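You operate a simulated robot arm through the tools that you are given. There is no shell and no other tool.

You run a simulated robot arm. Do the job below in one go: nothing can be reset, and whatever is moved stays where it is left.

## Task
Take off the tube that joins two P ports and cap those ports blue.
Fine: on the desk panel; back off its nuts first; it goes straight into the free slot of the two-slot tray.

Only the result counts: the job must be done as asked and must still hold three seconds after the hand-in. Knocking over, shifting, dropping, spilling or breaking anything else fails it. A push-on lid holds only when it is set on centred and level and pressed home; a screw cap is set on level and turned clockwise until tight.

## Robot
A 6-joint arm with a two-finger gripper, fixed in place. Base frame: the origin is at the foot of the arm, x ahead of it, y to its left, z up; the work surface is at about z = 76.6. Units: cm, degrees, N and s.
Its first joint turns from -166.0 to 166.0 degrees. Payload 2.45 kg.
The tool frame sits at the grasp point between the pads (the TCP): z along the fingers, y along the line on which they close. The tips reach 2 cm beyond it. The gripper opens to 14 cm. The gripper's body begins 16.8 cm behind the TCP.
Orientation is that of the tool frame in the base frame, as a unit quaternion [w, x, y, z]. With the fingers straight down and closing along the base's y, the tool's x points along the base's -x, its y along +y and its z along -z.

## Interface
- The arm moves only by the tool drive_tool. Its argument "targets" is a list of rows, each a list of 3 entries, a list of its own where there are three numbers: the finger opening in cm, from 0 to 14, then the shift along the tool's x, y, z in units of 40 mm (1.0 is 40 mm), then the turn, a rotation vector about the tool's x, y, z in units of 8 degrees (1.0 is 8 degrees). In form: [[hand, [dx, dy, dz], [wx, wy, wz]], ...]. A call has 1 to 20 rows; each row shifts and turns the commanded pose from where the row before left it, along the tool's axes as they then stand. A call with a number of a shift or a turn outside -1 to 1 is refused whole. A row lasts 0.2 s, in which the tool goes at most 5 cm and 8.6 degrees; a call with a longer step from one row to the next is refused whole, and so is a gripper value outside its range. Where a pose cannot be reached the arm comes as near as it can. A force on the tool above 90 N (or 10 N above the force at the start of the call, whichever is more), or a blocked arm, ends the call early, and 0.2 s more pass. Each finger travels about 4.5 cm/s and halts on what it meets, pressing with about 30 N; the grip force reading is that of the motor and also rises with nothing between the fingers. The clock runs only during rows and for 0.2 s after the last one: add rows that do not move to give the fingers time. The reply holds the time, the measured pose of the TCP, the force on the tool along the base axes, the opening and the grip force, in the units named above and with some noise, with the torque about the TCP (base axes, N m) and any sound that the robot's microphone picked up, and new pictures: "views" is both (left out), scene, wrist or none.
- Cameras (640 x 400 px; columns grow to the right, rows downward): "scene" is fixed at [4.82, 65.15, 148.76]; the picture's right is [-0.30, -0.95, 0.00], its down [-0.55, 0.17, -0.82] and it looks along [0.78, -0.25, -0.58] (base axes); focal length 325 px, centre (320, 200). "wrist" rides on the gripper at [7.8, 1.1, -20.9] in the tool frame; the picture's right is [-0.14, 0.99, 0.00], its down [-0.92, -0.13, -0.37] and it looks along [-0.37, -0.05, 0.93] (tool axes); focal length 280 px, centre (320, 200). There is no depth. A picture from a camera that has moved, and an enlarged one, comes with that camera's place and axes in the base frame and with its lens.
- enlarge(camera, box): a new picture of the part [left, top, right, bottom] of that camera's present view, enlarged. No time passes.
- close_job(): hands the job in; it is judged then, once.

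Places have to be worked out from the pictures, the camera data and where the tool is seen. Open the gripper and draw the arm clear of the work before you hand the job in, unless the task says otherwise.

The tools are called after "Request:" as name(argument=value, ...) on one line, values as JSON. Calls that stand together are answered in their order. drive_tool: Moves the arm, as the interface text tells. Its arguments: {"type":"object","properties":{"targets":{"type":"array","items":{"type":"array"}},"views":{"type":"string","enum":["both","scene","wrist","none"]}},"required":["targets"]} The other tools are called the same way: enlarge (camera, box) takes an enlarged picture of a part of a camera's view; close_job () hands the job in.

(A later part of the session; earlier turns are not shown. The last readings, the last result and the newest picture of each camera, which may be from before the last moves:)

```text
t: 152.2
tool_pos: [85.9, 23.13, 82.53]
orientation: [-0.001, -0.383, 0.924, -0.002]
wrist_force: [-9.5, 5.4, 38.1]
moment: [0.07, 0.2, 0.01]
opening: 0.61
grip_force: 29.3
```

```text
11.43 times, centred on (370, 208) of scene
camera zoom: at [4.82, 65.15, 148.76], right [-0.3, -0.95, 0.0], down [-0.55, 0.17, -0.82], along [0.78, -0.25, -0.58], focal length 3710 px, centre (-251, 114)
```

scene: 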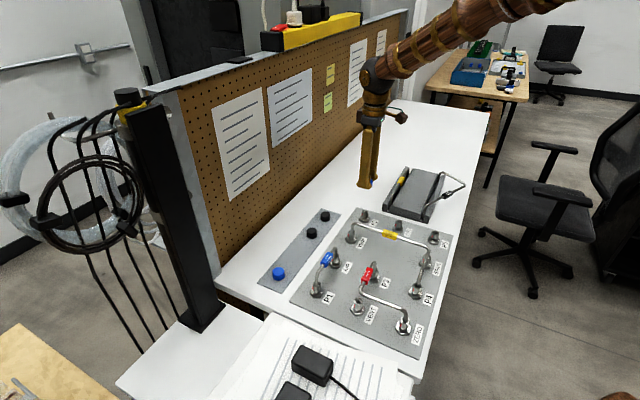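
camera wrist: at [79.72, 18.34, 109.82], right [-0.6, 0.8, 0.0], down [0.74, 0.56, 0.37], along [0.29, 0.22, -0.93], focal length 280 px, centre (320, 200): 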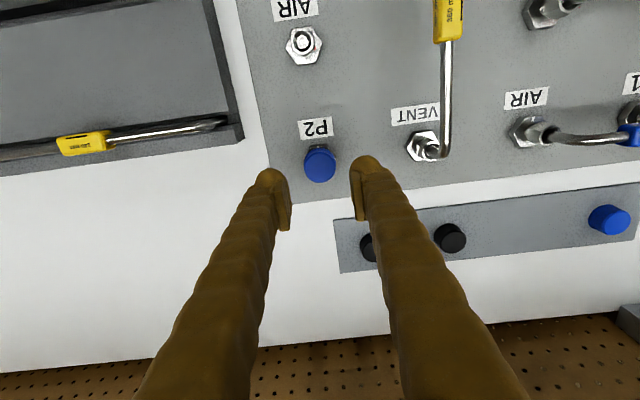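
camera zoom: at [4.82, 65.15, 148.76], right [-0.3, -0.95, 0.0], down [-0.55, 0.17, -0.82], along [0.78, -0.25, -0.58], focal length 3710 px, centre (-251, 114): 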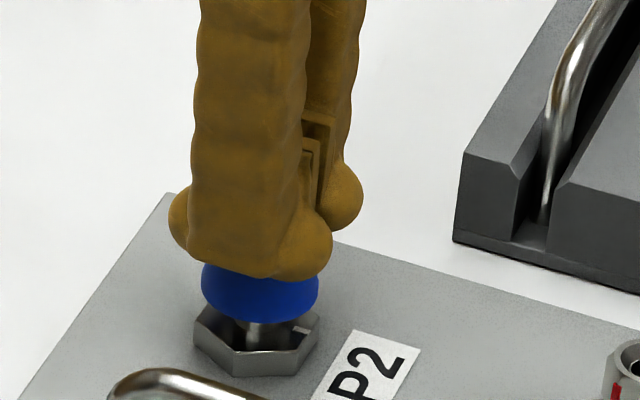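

Contact at z ≈ 82.7 and now 38 N. I press a bit harder, to around 60–70 N, to be sure the cap is fully home.

Request:
drive_tool(targets=[[0, [0, 0, 0.03], [0, 0, 0]], [0, [0, 0, 0], [0, 0, 0]]], views="none")

Request:
drive_tool(targets=[[0, [0, 0, 0.03], [0, 0, 0]], [0, [0, 0, 0], [0, 0, 0]]], views="none")

Request:
enlarge(camera="scene", box=[350, 190, 390, 225])

```text
t: 152.8
tool_pos: [85.99, 22.97, 82.42]
orientation: [0.001, -0.383, 0.924, -0.002]
wrist_force: [-11.9, 3.8, 62.2]
moment: [0.04, 0.24, 0.01]
opening: 0.59
grip_force: 29.6
```

```text
t: 153.4
tool_pos: [85.93, 23.02, 82.45]
orientation: [0.001, -0.383, 0.924, -0.002]
wrist_force: [-11.0, 3.6, 82.7]
moment: [0.08, 0.22, 0.05]
opening: 0.62
grip_force: 29.2
```

```text
11.43 times, centred on (370, 208) of scene
camera zoom: at [4.82, 65.15, 148.76], right [-0.3, -0.95, 0.0], down [-0.55, 0.17, -0.82], along [0.78, -0.25, -0.58], focal length 3710 px, centre (-251, 114)
```

zoom: 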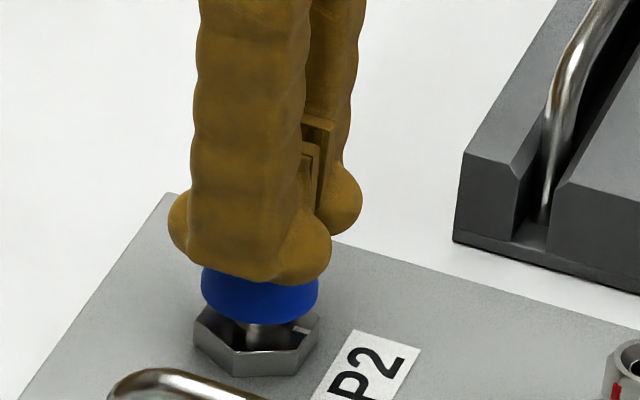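

At 83 N the cap doesn't move any further, so it is against its hard stop. I lift off and inspect it.

Request:
drive_tool(targets=[[0, [0, 0, -0.2], [0, 0, 0]], [1, [0, 0, -0.5], [0, 0, 0]], [3, [0, 0, -0.8], [0, 0, 0]], [5, [0, 0, -0.8], [0, 0, 0]], [5, [0, 0, -0.6], [0, 0, 0]], [5, [0, 0, 0], [0, 0, 0]]], views="both")

Request:
enlarge(camera="scene", box=[350, 190, 390, 225])

Request:
enlarge(camera="wrist", box=[290, 110, 350, 190])

```text
t: 154.8
tool_pos: [85.96, 23.03, 93.73]
orientation: [-0.001, -0.382, 0.924, -0.002]
wrist_force: [-0.1, -0.1, 0.5]
moment: [0.0, 0.01, 0.0]
opening: 5.02
grip_force: 0.1
camera wrist: at [79.65, 18.29, 114.74], right [-0.6, 0.8, 0.0], down [0.74, 0.56, 0.37], along [0.29, 0.22, -0.93], focal length 280 px, centre (320, 200)
```

scene: 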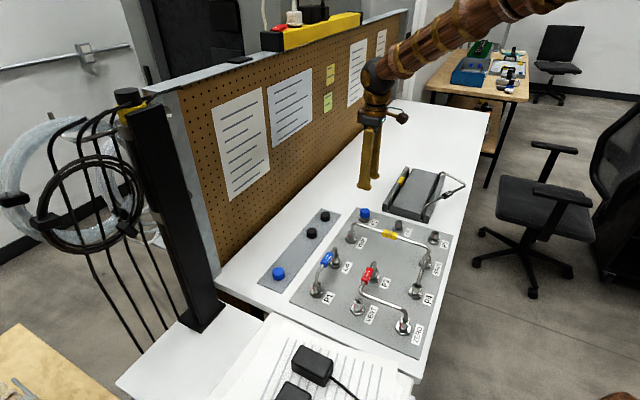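
wrist: 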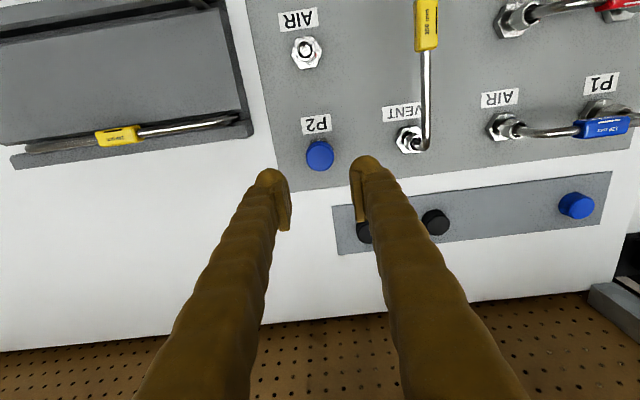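

```text
11.43 times, centred on (370, 208) of scene
camera zoom: at [4.82, 65.15, 148.76], right [-0.3, -0.95, 0.0], down [-0.55, 0.17, -0.82], along [0.78, -0.25, -0.58], focal length 3710 px, centre (-251, 114)
```

zoom: 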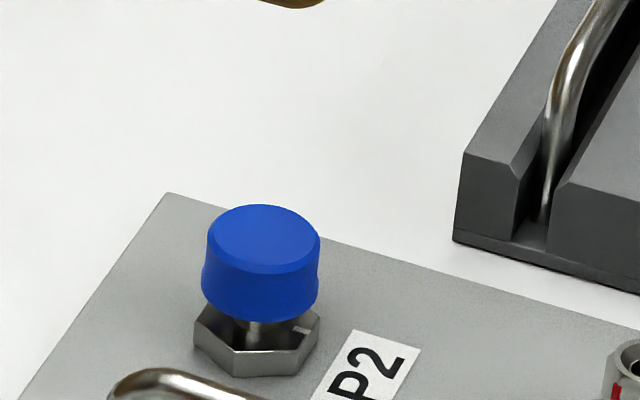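

```text
5.00 times, centred on (320, 150) of wrist
camera zoom: at [79.65, 18.29, 114.74], right [-0.6, 0.8, 0.0], down [0.74, 0.56, 0.37], along [0.29, 0.22, -0.93], focal length 1402 px, centre (320, 450)
```

zoom: 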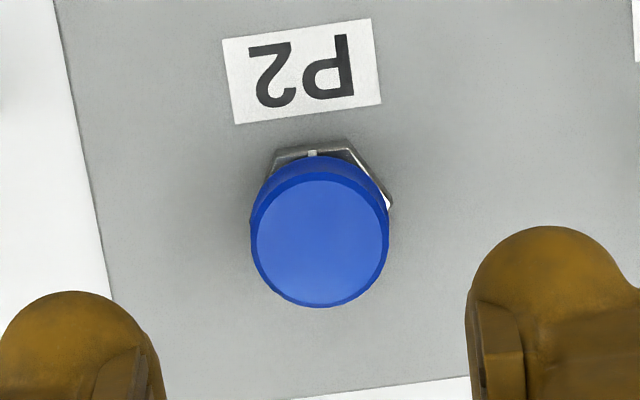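

The cap on P2 is level, concentric with the port body, and unchanged by pressing. Now I fetch the second blue cap near (69.97, 56.9).

Request:
drive_tool(targets=[[6, [-0.316, 0.881, 0], [0, 0, 0]], [6, [-0.316, 0.881, 0], [0, 0, 0]], [6, [-0.316, 0.881, 0], [0, 0, 0]], [6, [-0.316, 0.881, 0], [0, 0, 0]], [6, [-0.316, 0.881, 0], [0, 0, 0]], [6, [-0.316, 0.881, 0], [0, 0, 0]], [6, [-0.316, 0.881, 0], [0, 0, 0]], [6, [-0.316, 0.881, 0], [0, 0, 0]], [6, [-0.316, 0.881, 0], [0, 0, 0]], [6, [-0.316, 0.881, 0], [0, 0, 0]], [6, [0, 0, 0.9], [0, 0, 0]], [6, [0, 0, 0.9], [0, 0, 0]], [6, [0, 0, 0], [0, 0, 0]]], views="both")

Request:
enlarge(camera="wrist", box=[260, 110, 380, 230])

```text
t: 157.6
tool_pos: [69.93, 56.77, 86.43]
orientation: [-0.002, -0.383, 0.924, -0.002]
wrist_force: [-1.0, 0.3, -0.1]
moment: [0.02, 0.0, 0.02]
opening: 5.97
grip_force: 0.0
camera wrist: at [63.69, 52.07, 107.33], right [-0.6, 0.8, 0.0], down [0.74, 0.56, 0.37], along [0.29, 0.22, -0.93], focal length 280 px, centre (320, 200)
```

scene: 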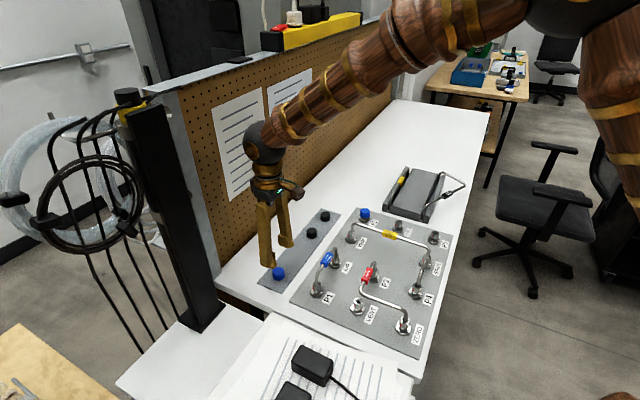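
wrist: 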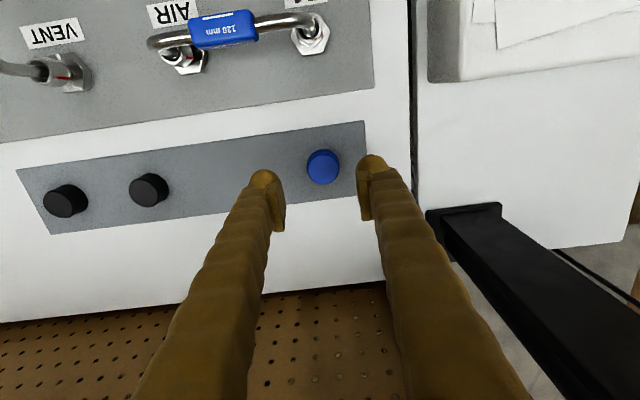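

```text
3.33 times, centred on (320, 170) of wrist
camera zoom: at [63.69, 52.07, 107.33], right [-0.6, 0.8, 0.0], down [0.74, 0.56, 0.37], along [0.29, 0.22, -0.93], focal length 935 px, centre (320, 300)
```

zoom: 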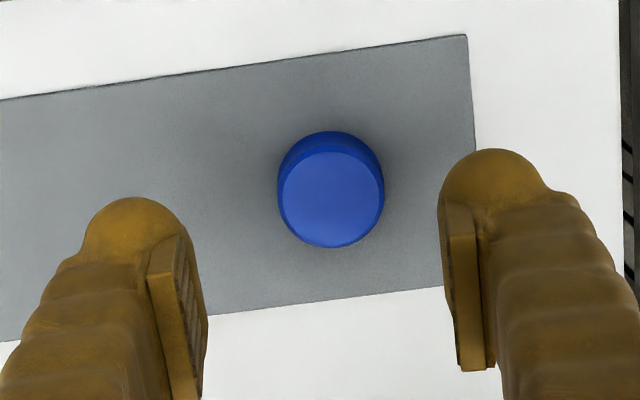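

Cap B is about 3 mm toward +y and 2 mm toward -x of the tool. I correct and descend to just above final height, fingers open.

Request:
drive_tool(targets=[[6, [-0.043, 0.08, 0.4], [0, 0, 0]], [5.5, [0, 0, 0.5], [0, 0, 0]], [5, [0, 0, 0.5], [0, 0, 0]], [5, [0, 0, 0.3], [0, 0, 0]], [5, [0, 0, 0.08], [0, 0, 0]], [5, [0, 0, 0], [0, 0, 0]]], views="none")

Request:
enlarge(camera="wrist", box=[260, 110, 380, 240])

Request:
enlarge(camera="scene", box=[250, 240, 305, 300])

```text
t: 159.0
tool_pos: [69.81, 57.1, 79.39]
orientation: [-0.002, -0.384, 0.923, -0.002]
wrist_force: [0.5, -0.4, 0.0]
moment: [-0.03, -0.01, 0.0]
opening: 5.0
grip_force: 0.0
```

```text
3.08 times, centred on (320, 175) of wrist
camera zoom: at [63.66, 52.43, 100.3], right [-0.6, 0.8, 0.0], down [0.74, 0.56, 0.37], along [0.29, 0.22, -0.93], focal length 863 px, centre (320, 277)
```

zoom: 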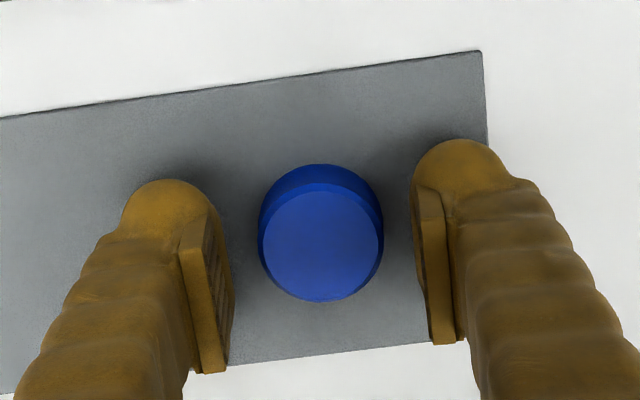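

```text
6.67 times, centred on (278, 270) of scene
camera zoom: at [4.82, 65.15, 148.76], right [-0.3, -0.95, 0.0], down [-0.55, 0.17, -0.82], along [0.78, -0.25, -0.58], focal length 2164 px, centre (603, -267)
```

zoom: 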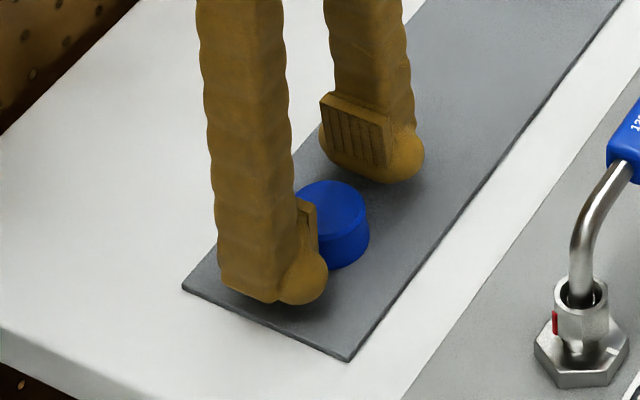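

The cap is centred just as with the first one. I lower 3 mm and close stepwise to a firm grip.

Request:
drive_tool(targets=[[5, [0, 0, 0.04], [0, 0, 0]], [5, [0, 0, 0.035], [0, 0, 0]], [5, [0, 0, 0], [0, 0, 0]]], views="none")

Request:
drive_tool(targets=[[4.4, [0, 0, 0], [0, 0, 0]], [3.9, [0, 0, 0], [0, 0, 0]], [3.5, [0, 0, 0], [0, 0, 0]], [3.2, [0, 0, 0], [0, 0, 0]], [2.9, [0, 0, 0], [0, 0, 0]], [2.8, [0, 0, 0], [0, 0, 0]]], views="none")

Request:
enlarge(camera="scene", box=[250, 240, 305, 300])

Request:
enlarge(camera="wrist", box=[260, 110, 380, 240])

```text
t: 159.8
tool_pos: [69.86, 57.15, 79.03]
orientation: [-0.001, -0.383, 0.924, -0.003]
wrist_force: [-0.5, 0.1, -0.4]
moment: [-0.01, 0.04, 0.0]
opening: 5.0
grip_force: 0.0
```

```text
t: 161.2
tool_pos: [69.9, 57.07, 79.08]
orientation: [-0.001, -0.383, 0.924, -0.002]
wrist_force: [-0.4, -0.1, 0.8]
moment: [0.0, 0.02, 0.02]
opening: 3.42
grip_force: 29.9
```

```text
6.67 times, centred on (278, 270) of scene
camera zoom: at [4.82, 65.15, 148.76], right [-0.3, -0.95, 0.0], down [-0.55, 0.17, -0.82], along [0.78, -0.25, -0.58], focal length 2164 px, centre (603, -267)
```

zoom: 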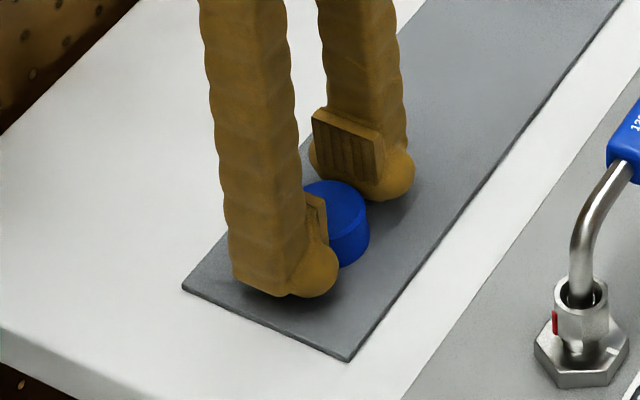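

```text
3.08 times, centred on (320, 175) of wrist
camera zoom: at [63.65, 52.45, 100.0], right [-0.6, 0.8, 0.0], down [0.74, 0.56, 0.37], along [0.29, 0.22, -0.93], focal length 863 px, centre (320, 277)
```

zoom: 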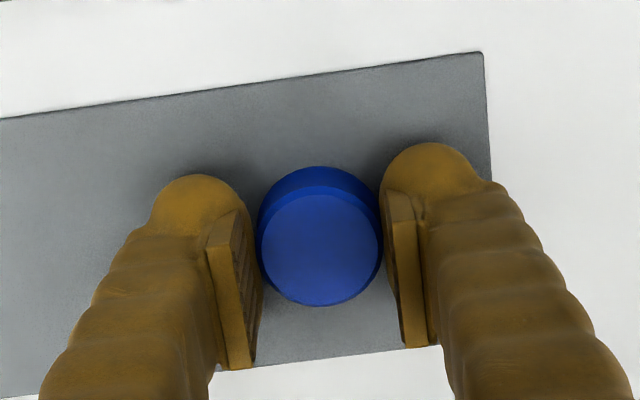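

Gripped the same as the first cap. I lift it and carry it over P5 at a safe height.

Request:
drive_tool(targets=[[2.8, [0, 0, -0.2], [0, 0, 0]], [2.8, [0, 0, -0.8], [0, 0, 0]], [2.8, [0, 0, -0.9], [0, 0, 0]], [2.8, [0, 0, -0.9], [0, 0, 0]], [2.8, [0, 0, -0.93], [0, 0, 0]], [2.8, [0.655, -0.6325, 0], [0, 0, 0]], [2.8, [0.655, -0.6325, 0], [0, 0, 0]], [2.8, [0.655, -0.6325, 0], [0, 0, 0]], [2.8, [0.655, -0.6325, 0], [0, 0, 0]], [2.8, [0.655, -0.6325, 0], [0, 0, 0]], [2.8, [0.655, -0.6325, 0], [0, 0, 0]], [2.8, [0.655, -0.6325, 0], [0, 0, 0]], [2.8, [0.655, -0.6325, 0], [0, 0, 0]], [2.8, [0.655, -0.6325, 0], [0, 0, 0]], [2.8, [0.655, -0.6325, 0], [0, 0, 0]], [2.8, [0.655, -0.6325, 0], [0, 0, 0]], [2.8, [0.655, -0.6325, 0], [0, 0, 0]], [2.8, [0.655, -0.6325, 0], [0, 0, 0]], [2.8, [0.655, -0.6325, 0], [0, 0, 0]], [2.8, [0, 0, 0], [0, 0, 0]]], views="both")

Request:
enlarge(camera="wrist", box=[305, 125, 345, 170])

Request:
enlarge(camera="wrist", box=[270, 110, 370, 220])

```text
t: 165.4
tool_pos: [68.94, 6.19, 94.18]
orientation: [-0.001, -0.383, 0.924, -0.002]
wrist_force: [0.0, 0.3, 0.5]
moment: [0.0, 0.03, -0.02]
opening: 3.43
grip_force: 29.8
camera wrist: at [62.74, 1.4, 115.09], right [-0.6, 0.8, 0.0], down [0.74, 0.56, 0.37], along [0.29, 0.22, -0.93], focal length 280 px, centre (320, 200)
```

scene: 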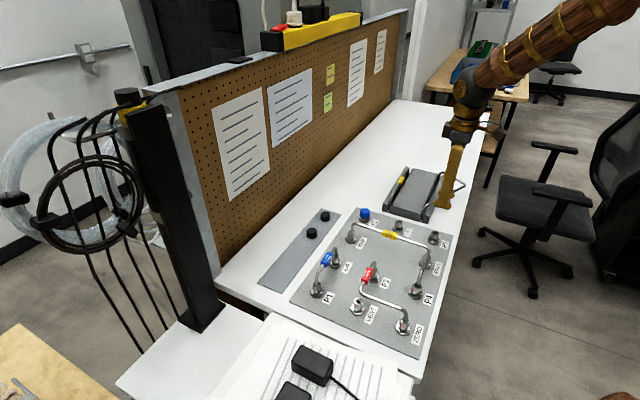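
wrist: 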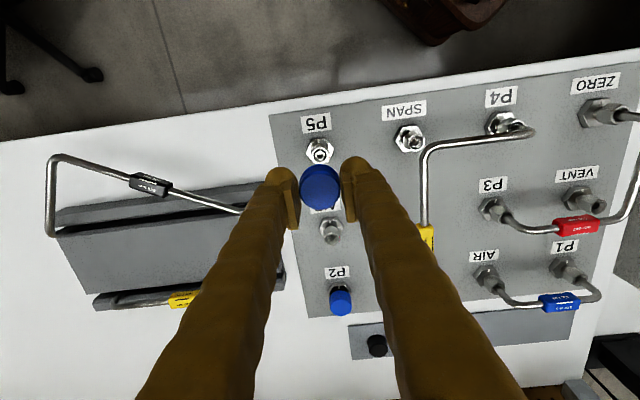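

```text
8.89 times, centred on (325, 148) of wrist
camera zoom: at [62.74, 1.4, 115.09], right [-0.6, 0.8, 0.0], down [0.74, 0.56, 0.37], along [0.29, 0.22, -0.93], focal length 2492 px, centre (276, 667)
```

zoom: 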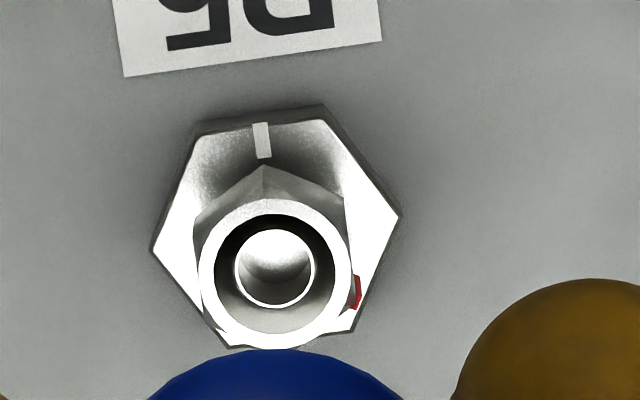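

```text
3.64 times, centred on (320, 165) of wrist
camera zoom: at [62.74, 1.4, 115.09], right [-0.6, 0.8, 0.0], down [0.74, 0.56, 0.37], along [0.29, 0.22, -0.93], focal length 1020 px, centre (320, 327)
```

zoom: 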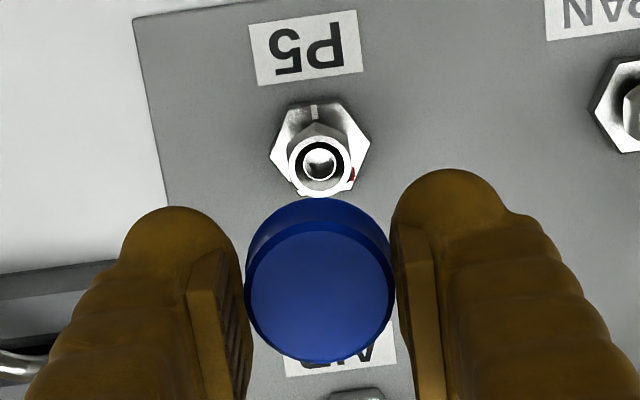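

P5's nut and body are centred under the cap within about 1 mm by the same measure as P2. I apply 0.8 mm in +x as before, and descend to z ≈ 82.2 to compare with the P2 picture at the same height.

Request:
drive_tool(targets=[[2.8, [0.02, 0, 0.7], [0, 0, 0]], [2.8, [0, 0, 0.8], [0, 0, 0]], [2.8, [0, 0, 0.8], [0, 0, 0]], [2.8, [0, 0, 0.5], [0, 0, 0]], [2.8, [0, 0, 0.19], [0, 0, 0]], [2.8, [0, 0, 0], [0, 0, 0]]], views="none")

Request:
enlarge(camera="wrist", box=[270, 110, 370, 220])

Request:
enlarge(camera="scene", box=[415, 215, 455, 250])

```text
t: 166.8
tool_pos: [68.96, 5.99, 82.26]
orientation: [-0.001, -0.383, 0.924, -0.002]
wrist_force: [-0.5, 0.2, 0.4]
moment: [0.0, 0.02, -0.01]
opening: 3.39
grip_force: 29.9
```

```text
3.64 times, centred on (320, 165) of wrist
camera zoom: at [62.7, 1.38, 103.1], right [-0.6, 0.8, 0.0], down [0.74, 0.56, 0.37], along [0.29, 0.22, -0.93], focal length 1020 px, centre (320, 327)
```

zoom: 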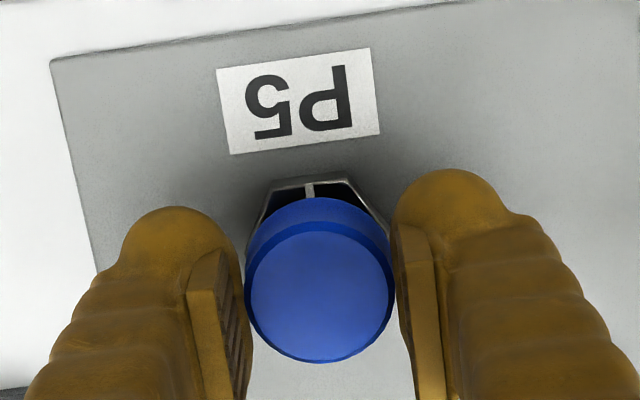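

```text
11.43 times, centred on (435, 232) of scene
camera zoom: at [4.82, 65.15, 148.76], right [-0.3, -0.95, 0.0], down [-0.55, 0.17, -0.82], along [0.78, -0.25, -0.58], focal length 3710 px, centre (-994, -171)
```

zoom: 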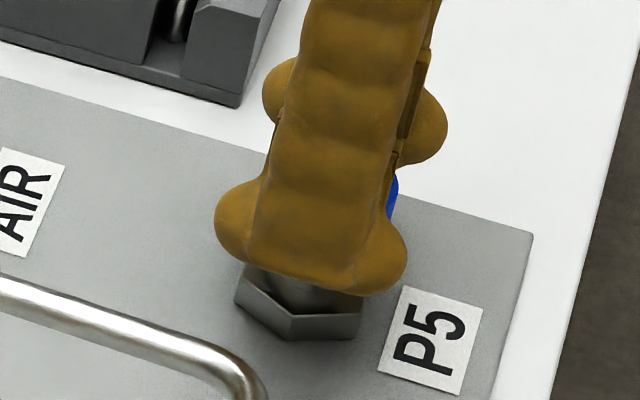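

The picture at P5 matches P2's final alignment within half a millimetre. I nudge 0.5 mm and lower in small steps until contact.

Request:
drive_tool(targets=[[2.8, [0, -0.012, 0.04], [0, 0, 0]], [2.8, [0, 0, 0.04], [0, 0, 0]], [2.8, [0, 0, 0.04], [0, 0, 0]], [2.8, [0, 0, 0], [0, 0, 0]]], views="none")

Request:
drive_tool(targets=[[2.8, [0, 0, 0.03], [0, 0, 0]], [2.8, [0, 0, 0.03], [0, 0, 0]], [2.8, [0, 0, 0], [0, 0, 0]]], views="none")

Request:
enlarge(camera="wrist", box=[270, 110, 370, 220])

```text
t: 167.8
tool_pos: [68.97, 6.09, 81.68]
orientation: [-0.002, -0.383, 0.924, -0.002]
wrist_force: [0.2, 0.5, 0.2]
moment: [0.0, 0.01, 0.02]
opening: 3.41
grip_force: 30.0
```

```text
t: 168.6
tool_pos: [69.0, 6.03, 81.46]
orientation: [-0.001, -0.382, 0.924, -0.002]
wrist_force: [0.4, 0.4, 1.2]
moment: [-0.05, 0.0, 0.01]
opening: 3.4
grip_force: 30.5
```

```text
3.64 times, centred on (320, 165) of wrist
camera zoom: at [62.7, 1.34, 102.42], right [-0.6, 0.8, 0.0], down [0.74, 0.56, 0.37], along [0.29, 0.22, -0.93], focal length 1020 px, centre (320, 327)
```

zoom: 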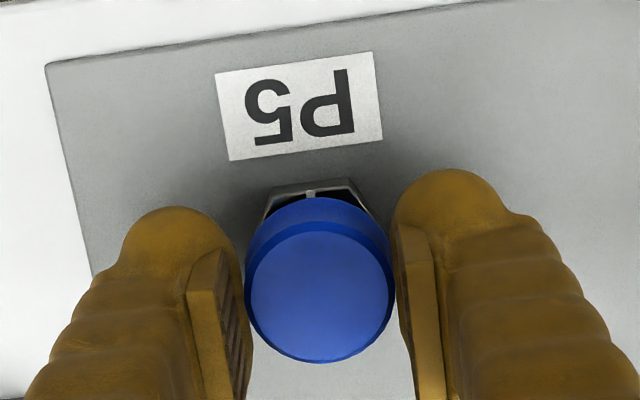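

Contact begins at the same height (81.46) as on P2, and the picture matches. I press on gently with the grip.

Request:
drive_tool(targets=[[2.8, [0, 0, 0.03], [0, 0, 0]], [2.8, [0, 0, 0], [0, 0, 0]]], views="none")

Request:
drive_tool(targets=[[2.8, [0, 0, 0.03], [0, 0, 0]], [2.8, [0, 0, 0], [0, 0, 0]]], views="none")

```text
t: 169.2
tool_pos: [68.98, 6.11, 81.29]
orientation: [-0.001, -0.382, 0.924, -0.001]
wrist_force: [0.5, 0.7, 2.7]
moment: [0.0, 0.03, -0.01]
opening: 3.41
grip_force: 30.1
```

```text
t: 169.8
tool_pos: [69.04, 6.15, 81.3]
orientation: [0.0, -0.382, 0.924, -0.002]
wrist_force: [-4.9, 1.5, 23.8]
moment: [0.02, 0.1, -0.01]
opening: 3.44
grip_force: 30.1
```

The force rises to 24 N at the same depth as P2, symmetric. I release, rise, and look at how the cap sits.

Request:
drive_tool(targets=[[3.4, [0, 0, -0.04], [0, 0, 0]], [3.6, [0, 0, 0], [0, 0, 0]], [4.0, [0, 0, 0], [0, 0, 0]], [4.6, [0, 0, 0], [0, 0, 0]], [5, [0, 0, 0], [0, 0, 0]], [5, [0, 0, -0.5], [0, 0, 0]], [5, [0, 0, -0.7], [0, 0, 0]], [5, [0, 0, -0.7], [0, 0, 0]], [5, [0, 0, 0], [0, 0, 0]]], views="wrist")

Request:
enlarge(camera="scene", box=[415, 215, 455, 250])

Request:
enlarge(camera="wrist", box=[290, 110, 350, 200])

```text
t: 171.8
tool_pos: [68.96, 6.07, 89.09]
orientation: [-0.001, -0.383, 0.924, -0.002]
wrist_force: [0.0, -0.1, 0.0]
moment: [-0.01, 0.0, 0.01]
opening: 5.0
grip_force: 0.0
camera wrist: at [62.7, 1.37, 109.95], right [-0.6, 0.8, 0.0], down [0.74, 0.56, 0.37], along [0.29, 0.22, -0.93], focal length 280 px, centre (320, 200)
```

wrist: 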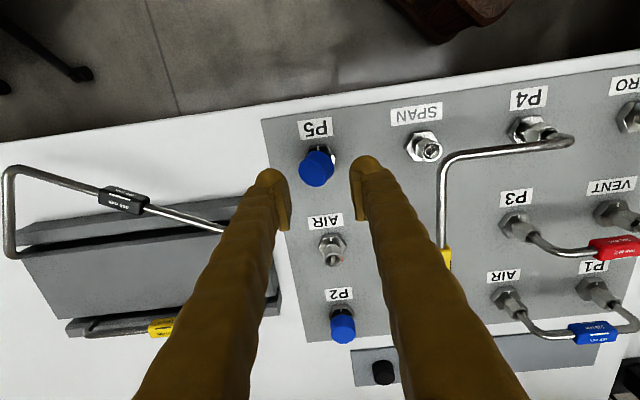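

```text
11.43 times, centred on (435, 232) of scene
camera zoom: at [4.82, 65.15, 148.76], right [-0.3, -0.95, 0.0], down [-0.55, 0.17, -0.82], along [0.78, -0.25, -0.58], focal length 3710 px, centre (-994, -171)
```

zoom: 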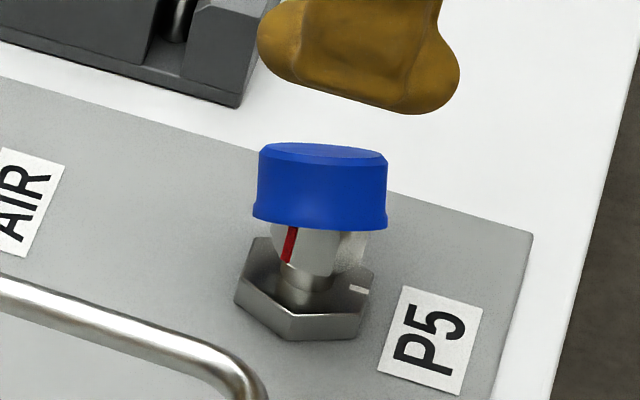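

```text
4.44 times, centred on (320, 155) of wrist
camera zoom: at [62.7, 1.37, 109.95], right [-0.6, 0.8, 0.0], down [0.74, 0.56, 0.37], along [0.29, 0.22, -0.93], focal length 1246 px, centre (320, 400)
```

zoom: 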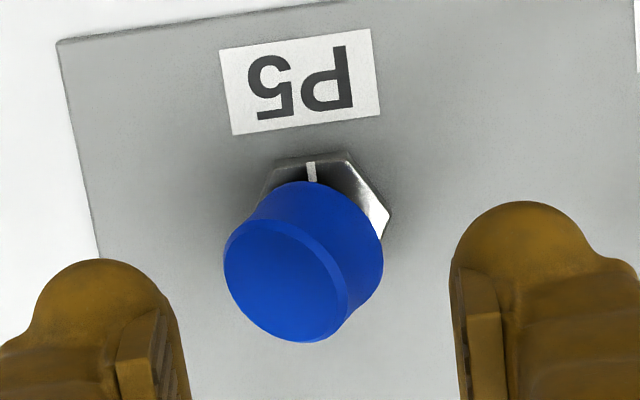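

The P5 cap tipped when I let go: it leans roughly 18–25° toward tool -y, so it was not yet latched. The lean lies along the closing direction, so I'll go back down with the fingers wide and square it up by closing the vertical pads on it.

Request:
drive_tool(targets=[[6, [0, 0, 0.5], [0, 0, 0]], [6, [0, 0, 0.6], [0, 0, 0]], [6, [0, 0, 0.5], [0, 0, 0]], [6, [0, 0, 0.3], [0, 0, 0]], [6, [0, 0, 0], [0, 0, 0]]], views="none")

Request:
enlarge(camera="scene", box=[415, 215, 455, 250])

Request:
enlarge(camera="wrist", box=[260, 110, 380, 240])

```text
t: 173.0
tool_pos: [68.93, 6.17, 81.47]
orientation: [0.0, -0.383, 0.924, -0.002]
wrist_force: [-0.3, -0.2, 0.0]
moment: [0.0, 0.0, 0.02]
opening: 6.01
grip_force: 0.0
```

```text
11.43 times, centred on (435, 232) of scene
camera zoom: at [4.82, 65.15, 148.76], right [-0.3, -0.95, 0.0], down [-0.55, 0.17, -0.82], along [0.78, -0.25, -0.58], focal length 3710 px, centre (-994, -171)
```

zoom: 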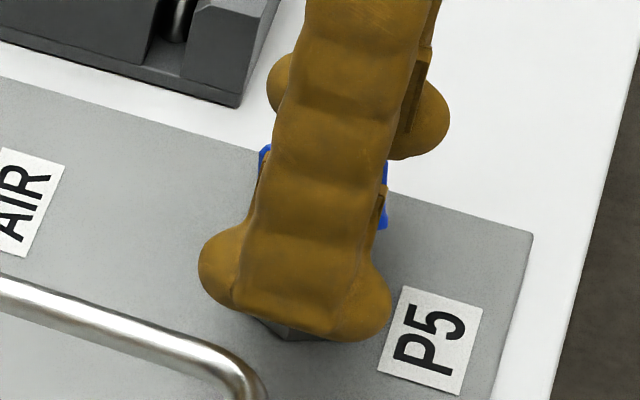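

```text
3.08 times, centred on (320, 175) of wrist
camera zoom: at [62.69, 1.42, 102.37], right [-0.6, 0.8, 0.0], down [0.74, 0.56, 0.37], along [0.29, 0.22, -0.93], focal length 863 px, centre (320, 277)
```

zoom: 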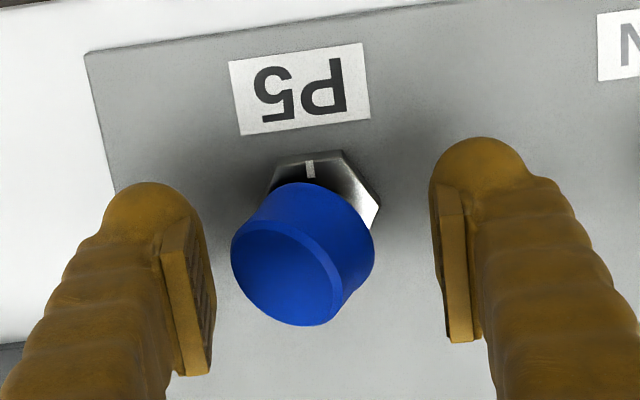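

The cap leans mainly toward the left finger. I lower 6 mm more so the pads span its full height, and close gradually to square it up.

Request:
drive_tool(targets=[[6, [0, 0, 0.08], [0, 0, 0]], [6, [0, 0, 0.08], [0, 0, 0]], [5.4, [0, 0, 0], [0, 0, 0]], [4.9, [0, 0, 0], [0, 0, 0]], [4.5, [0, 0, 0], [0, 0, 0]], [4.2, [0, 0, 0], [0, 0, 0]], [4.2, [0, 0, 0], [0, 0, 0]]], views="none")

Request:
enlarge(camera="scene", box=[415, 215, 455, 250])

Request:
enlarge(camera="wrist", box=[260, 110, 380, 240])

```text
t: 174.6
tool_pos: [68.91, 6.06, 80.87]
orientation: [0.0, -0.383, 0.924, -0.003]
wrist_force: [0.0, 0.5, -0.3]
moment: [0.01, 0.0, -0.02]
opening: 4.18
grip_force: 0.1
```

```text
11.43 times, centred on (435, 232) of scene
camera zoom: at [4.82, 65.15, 148.76], right [-0.3, -0.95, 0.0], down [-0.55, 0.17, -0.82], along [0.78, -0.25, -0.58], focal length 3710 px, centre (-994, -171)
```

zoom: 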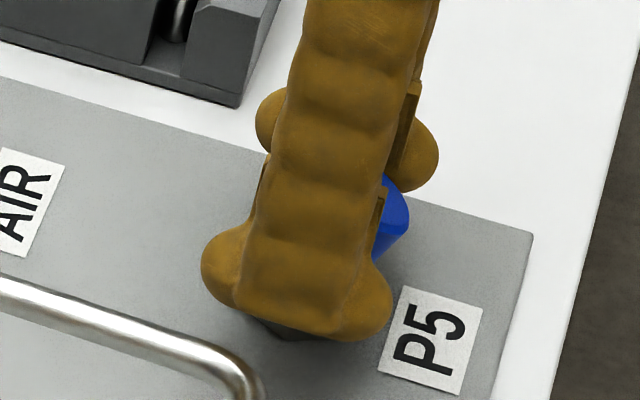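

```text
3.08 times, centred on (320, 175) of wrist
camera zoom: at [62.71, 1.4, 101.72], right [-0.6, 0.8, 0.0], down [0.74, 0.56, 0.37], along [0.29, 0.22, -0.93], focal length 863 px, centre (320, 277)
```

zoom: 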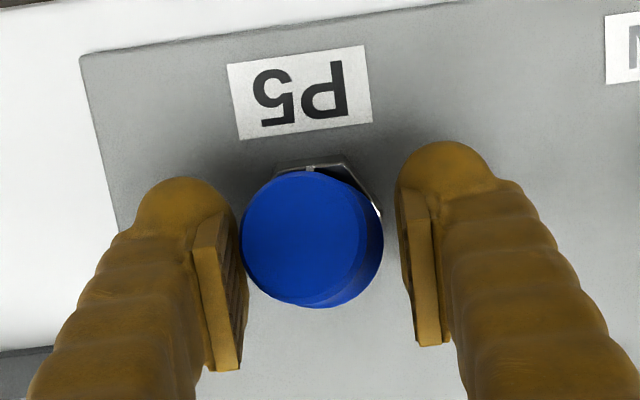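

The cap rolled a bit as the left finger touched it. I keep closing to capture it firmly; then I can lift it off and re-level it.

Request:
drive_tool(targets=[[4.0, [0, 0, 0], [0, 0, 0]], [3.8, [0, 0, 0], [0, 0, 0]], [3.8, [0, 0, 0], [0, 0, 0]]], views="none")

Request:
enlarge(camera="wrist", box=[260, 110, 380, 240])

Request:
enlarge(camera="scene", box=[415, 215, 455, 250])

```text
t: 175.4
tool_pos: [68.91, 6.13, 80.82]
orientation: [-0.001, -0.382, 0.924, -0.001]
wrist_force: [1.0, -1.5, 0.3]
moment: [0.01, -0.01, -0.02]
opening: 3.92
grip_force: 0.9
```

```text
3.08 times, centred on (320, 175) of wrist
camera zoom: at [62.71, 1.4, 101.72], right [-0.6, 0.8, 0.0], down [0.74, 0.56, 0.37], along [0.29, 0.22, -0.93], focal length 863 px, centre (320, 277)
```

zoom: 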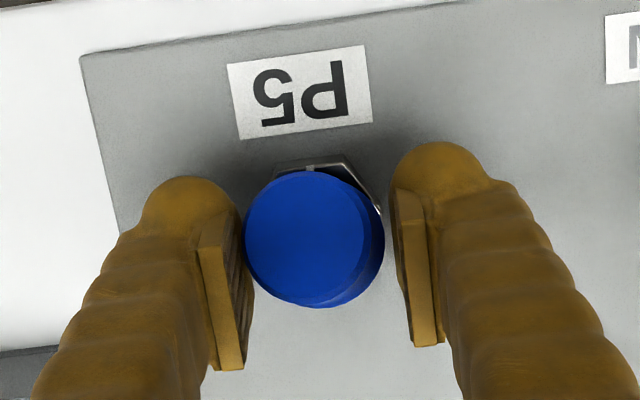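

```text
11.43 times, centred on (435, 232) of scene
camera zoom: at [4.82, 65.15, 148.76], right [-0.3, -0.95, 0.0], down [-0.55, 0.17, -0.82], along [0.78, -0.25, -0.58], focal length 3710 px, centre (-994, -171)
```

zoom: 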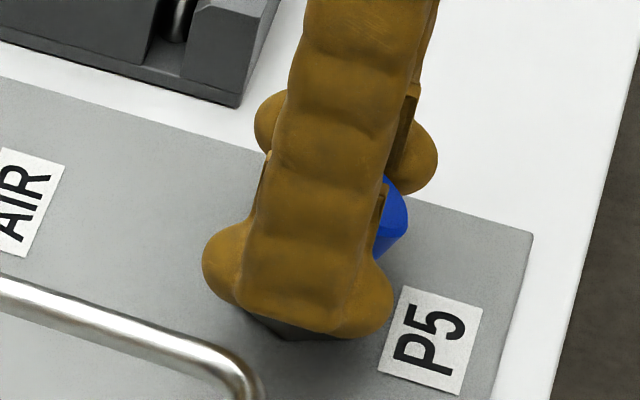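

The pads touch the cap at 3.92 cm. I continue closing to full grip, which should remove the sideways lean.

Request:
drive_tool(targets=[[3.7, [0, 0, 0], [0, 0, 0]], [3.5, [0, 0, 0], [0, 0, 0]], [3.2, [0, 0, 0], [0, 0, 0]], [2.9, [0, 0, 0], [0, 0, 0]], [2.9, [0, 0, 0], [0, 0, 0]]], views="none")

Request:
enlarge(camera="wrist", box=[260, 110, 380, 240])

Request:
enlarge(camera="scene", box=[415, 215, 455, 250])

```text
t: 176.6
tool_pos: [68.95, 6.15, 80.81]
orientation: [0.0, -0.383, 0.924, -0.002]
wrist_force: [7.7, -7.3, 1.8]
moment: [-0.15, -0.06, 0.01]
opening: 3.49
grip_force: 30.4
```

```text
3.08 times, centred on (320, 175) of wrist
camera zoom: at [62.73, 1.39, 101.73], right [-0.6, 0.8, 0.0], down [0.74, 0.56, 0.37], along [0.29, 0.22, -0.93], focal length 863 px, centre (320, 277)
```

zoom: 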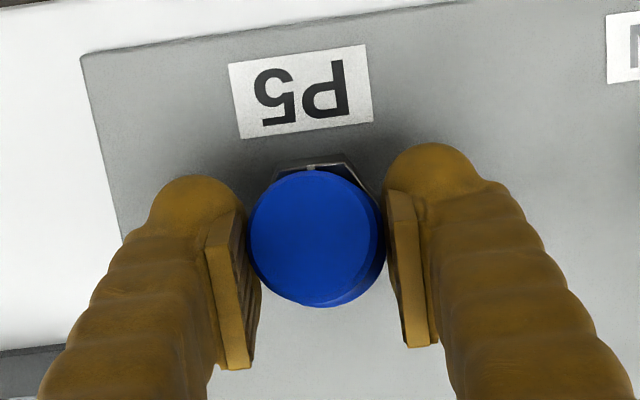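

```text
11.43 times, centred on (435, 232) of scene
camera zoom: at [4.82, 65.15, 148.76], right [-0.3, -0.95, 0.0], down [-0.55, 0.17, -0.82], along [0.78, -0.25, -0.58], focal length 3710 px, centre (-994, -171)
```

zoom: 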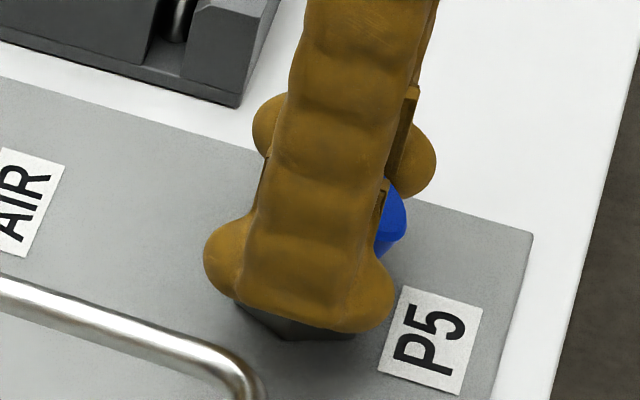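

The cap is now held firmly at 3.49 cm, square across the pads but leaning about 20° along tool +x. I lift it straight up off the nut to see its tilt clearly.

Request:
drive_tool(targets=[[2.9, [0, 0, -0.1], [0, 0, 0]], [2.9, [0, 0, -0.2], [0, 0, 0]], [2.9, [0, 0, -0.4], [0, 0, 0]], [2.9, [0, 0, -0.6], [0, 0, 0]], [2.9, [0, 0, -0.6], [0, 0, 0]], [2.9, [0, 0, 0], [0, 0, 0]]], views="both")

Request:
enlarge(camera="wrist", box=[260, 110, 380, 240])

Request:
enlarge(camera="scene", box=[410, 180, 460, 230])

```text
t: 178.0
tool_pos: [69.01, 6.03, 88.51]
orientation: [-0.001, -0.382, 0.924, -0.001]
wrist_force: [-0.1, 0.9, 0.7]
moment: [0.01, 0.01, 0.0]
opening: 3.44
grip_force: 29.8
camera wrist: at [62.74, 1.35, 109.35], right [-0.6, 0.8, 0.0], down [0.74, 0.56, 0.37], along [0.29, 0.22, -0.93], focal length 280 px, centre (320, 200)
```

scene: 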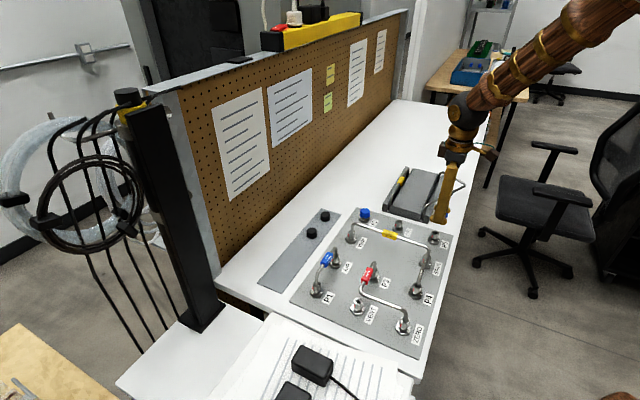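
wrist: 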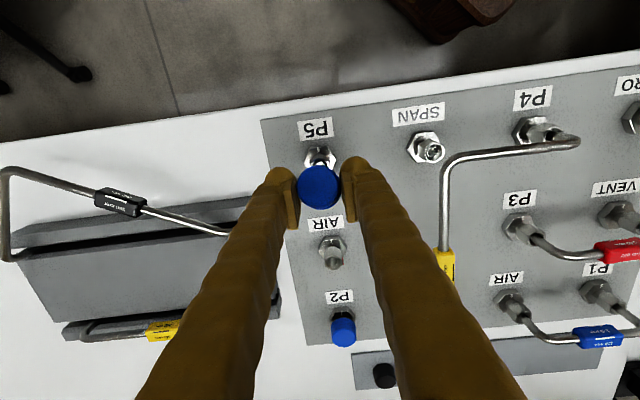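

```text
3.08 times, centred on (320, 175) of wrist
camera zoom: at [62.74, 1.35, 109.35], right [-0.6, 0.8, 0.0], down [0.74, 0.56, 0.37], along [0.29, 0.22, -0.93], focal length 863 px, centre (320, 277)
```

zoom: 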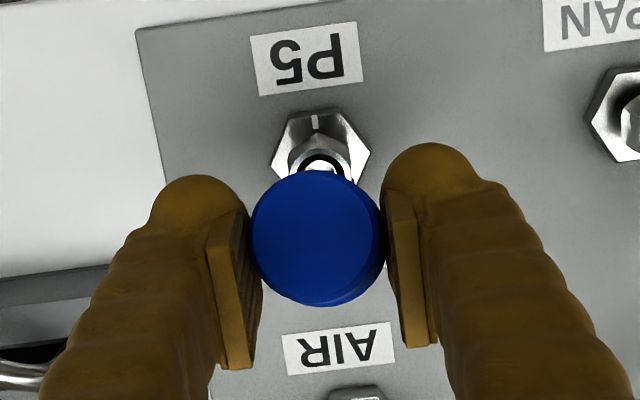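

```text
8.00 times, centred on (435, 205) of scene
camera zoom: at [4.82, 65.15, 148.76], right [-0.3, -0.95, 0.0], down [-0.55, 0.17, -0.82], along [0.78, -0.25, -0.58], focal length 2597 px, centre (-600, 160)
```

zoom: 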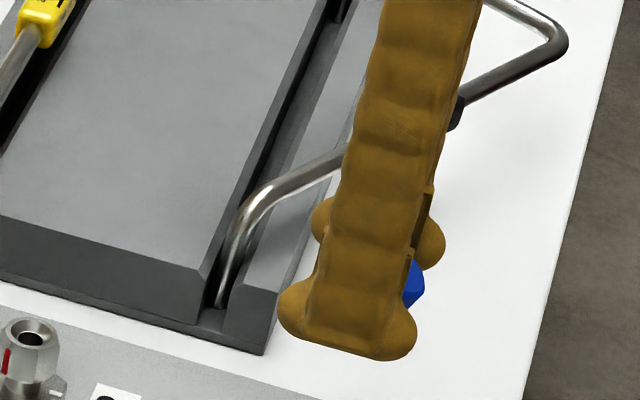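

The cap hangs tilted about 23° toward tool +x, square across the pads. The safest fix is to set it flat on its strip to level it and re-grip it properly, so I carry it back there.

Request:
drive_tool(targets=[[2.9, [0, 0, -0.7], [0, 0, 0]], [2.9, [0, 0, -0.7], [0, 0, 0]], [2.9, [-0.655, 0.6325, 0], [0, 0, 0]], [2.9, [-0.655, 0.6325, 0], [0, 0, 0]], [2.9, [-0.655, 0.6325, 0], [0, 0, 0]], [2.9, [-0.655, 0.6325, 0], [0, 0, 0]], [2.9, [-0.655, 0.6325, 0], [0, 0, 0]], [2.9, [-0.655, 0.6325, 0], [0, 0, 0]], [2.9, [-0.655, 0.6325, 0], [0, 0, 0]], [2.9, [-0.655, 0.6325, 0], [0, 0, 0]], [2.9, [-0.655, 0.6325, 0], [0, 0, 0]], [2.9, [-0.655, 0.6325, 0], [0, 0, 0]], [2.9, [-0.655, 0.6325, 0], [0, 0, 0]], [2.9, [-0.655, 0.6325, 0], [0, 0, 0]], [2.9, [-0.655, 0.6325, 0], [0, 0, 0]], [2.9, [-0.655, 0.6325, 0], [0, 0, 0]], [2.9, [0, 0, 0], [0, 0, 0]]], views="both")

Request:
enlarge(camera="scene", box=[240, 190, 310, 290])

```text
t: 181.6
tool_pos: [69.77, 57.12, 93.63]
orientation: [-0.001, -0.383, 0.924, -0.003]
wrist_force: [-0.8, 1.0, 0.4]
moment: [0.03, -0.01, 0.0]
opening: 3.44
grip_force: 29.6
camera wrist: at [63.54, 52.47, 114.59], right [-0.6, 0.8, 0.0], down [0.74, 0.56, 0.37], along [0.29, 0.22, -0.93], focal length 280 px, centre (320, 200)
```

scene: 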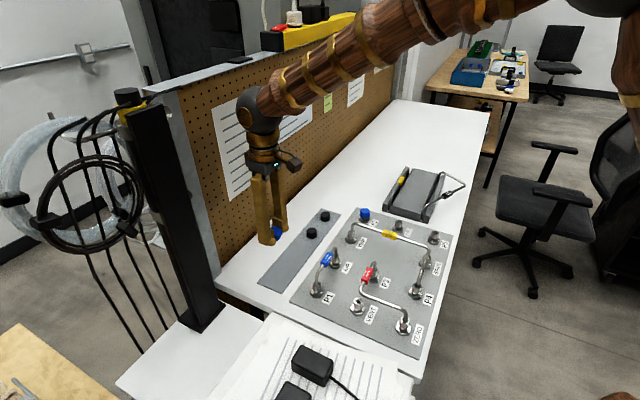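
wrist: 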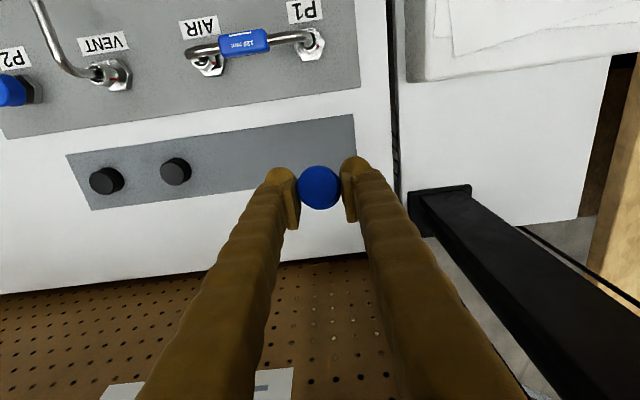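

```text
4.00 times, centred on (275, 240) of scene
camera zoom: at [4.82, 65.15, 148.76], right [-0.3, -0.95, 0.0], down [-0.55, 0.17, -0.82], along [0.78, -0.25, -0.58], focal length 1299 px, centre (500, 40)
```

zoom: 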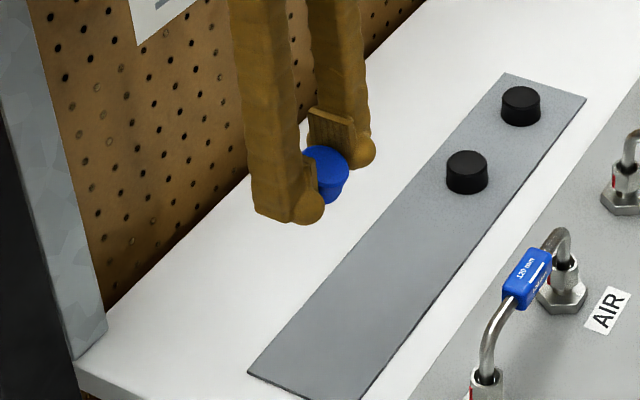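

The cap sits high in the grip, so the tips will reach the strip slightly before its rim. I lower to just above the strip over the cap's old spot and check before releasing.

Request:
drive_tool(targets=[[2.9, [0, 0, 0.8], [0, 0, 0]], [2.9, [0, 0, 0.8], [0, 0, 0]], [2.9, [0, 0, 0.8], [0, 0, 0]], [2.9, [0, 0, 0.8], [0, 0, 0]], [2.9, [0, 0, 0.35], [0, 0, 0]], [2.9, [0, 0, 0], [0, 0, 0]]], views="none")

Request:
enlarge(camera="scene", box=[250, 240, 305, 300])

Request:
enlarge(camera="wrist", box=[260, 110, 380, 240])

```text
t: 183.0
tool_pos: [69.95, 57.08, 79.68]
orientation: [-0.001, -0.383, 0.924, -0.002]
wrist_force: [0.4, 0.3, 0.5]
moment: [0.0, 0.0, 0.01]
opening: 3.43
grip_force: 29.9
```

```text
6.67 times, centred on (278, 270) of scene
camera zoom: at [4.82, 65.15, 148.76], right [-0.3, -0.95, 0.0], down [-0.55, 0.17, -0.82], along [0.78, -0.25, -0.58], focal length 2164 px, centre (603, -267)
```

zoom: 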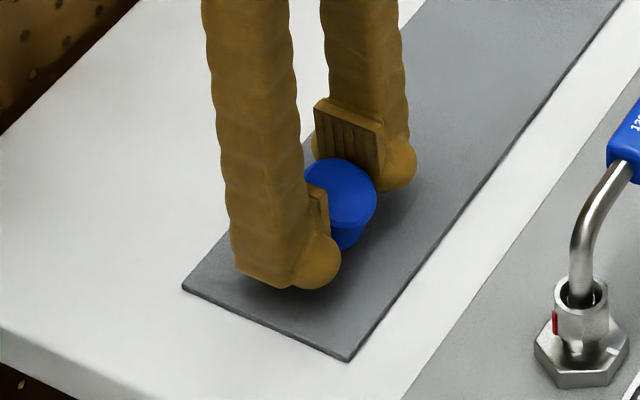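

```text
3.08 times, centred on (320, 175) of wrist
camera zoom: at [63.59, 52.33, 100.55], right [-0.6, 0.8, 0.0], down [0.74, 0.56, 0.37], along [0.29, 0.22, -0.93], focal length 863 px, centre (320, 277)
```

zoom: 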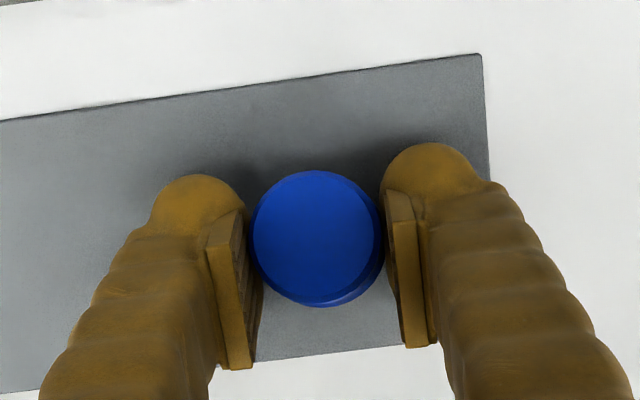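

I lower the remaining 6 mm in small steps, watching the force.

Request:
drive_tool(targets=[[2.9, [0, 0, 0.05], [0, 0, 0]], [2.9, [0, 0, 0.05], [0, 0, 0]], [2.9, [0, 0, 0], [0, 0, 0]]], views="none")

Request:
drive_tool(targets=[[2.9, [0, 0, 0.03], [0, 0, 0]], [2.9, [0, 0, 0.02], [0, 0, 0]], [2.9, [0, 0, 0], [0, 0, 0]]], views="none")

Request:
enlarge(camera="scene", box=[250, 240, 305, 300])

```text
t: 183.8
tool_pos: [69.88, 57.13, 79.33]
orientation: [-0.001, -0.382, 0.924, -0.003]
wrist_force: [-0.8, 0.5, 0.3]
moment: [0.04, 0.01, -0.01]
opening: 3.4
grip_force: 30.0
```

```text
t: 184.6
tool_pos: [69.83, 56.99, 79.04]
orientation: [-0.002, -0.382, 0.924, -0.002]
wrist_force: [-0.7, 1.1, -0.2]
moment: [-0.02, -0.01, 0.03]
opening: 3.38
grip_force: 30.2
```

```text
6.67 times, centred on (278, 270) of scene
camera zoom: at [4.82, 65.15, 148.76], right [-0.3, -0.95, 0.0], down [-0.55, 0.17, -0.82], along [0.78, -0.25, -0.58], focal length 2164 px, centre (603, -267)
```

zoom: 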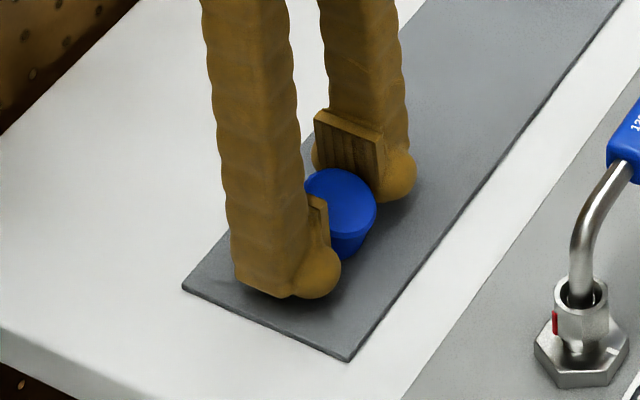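

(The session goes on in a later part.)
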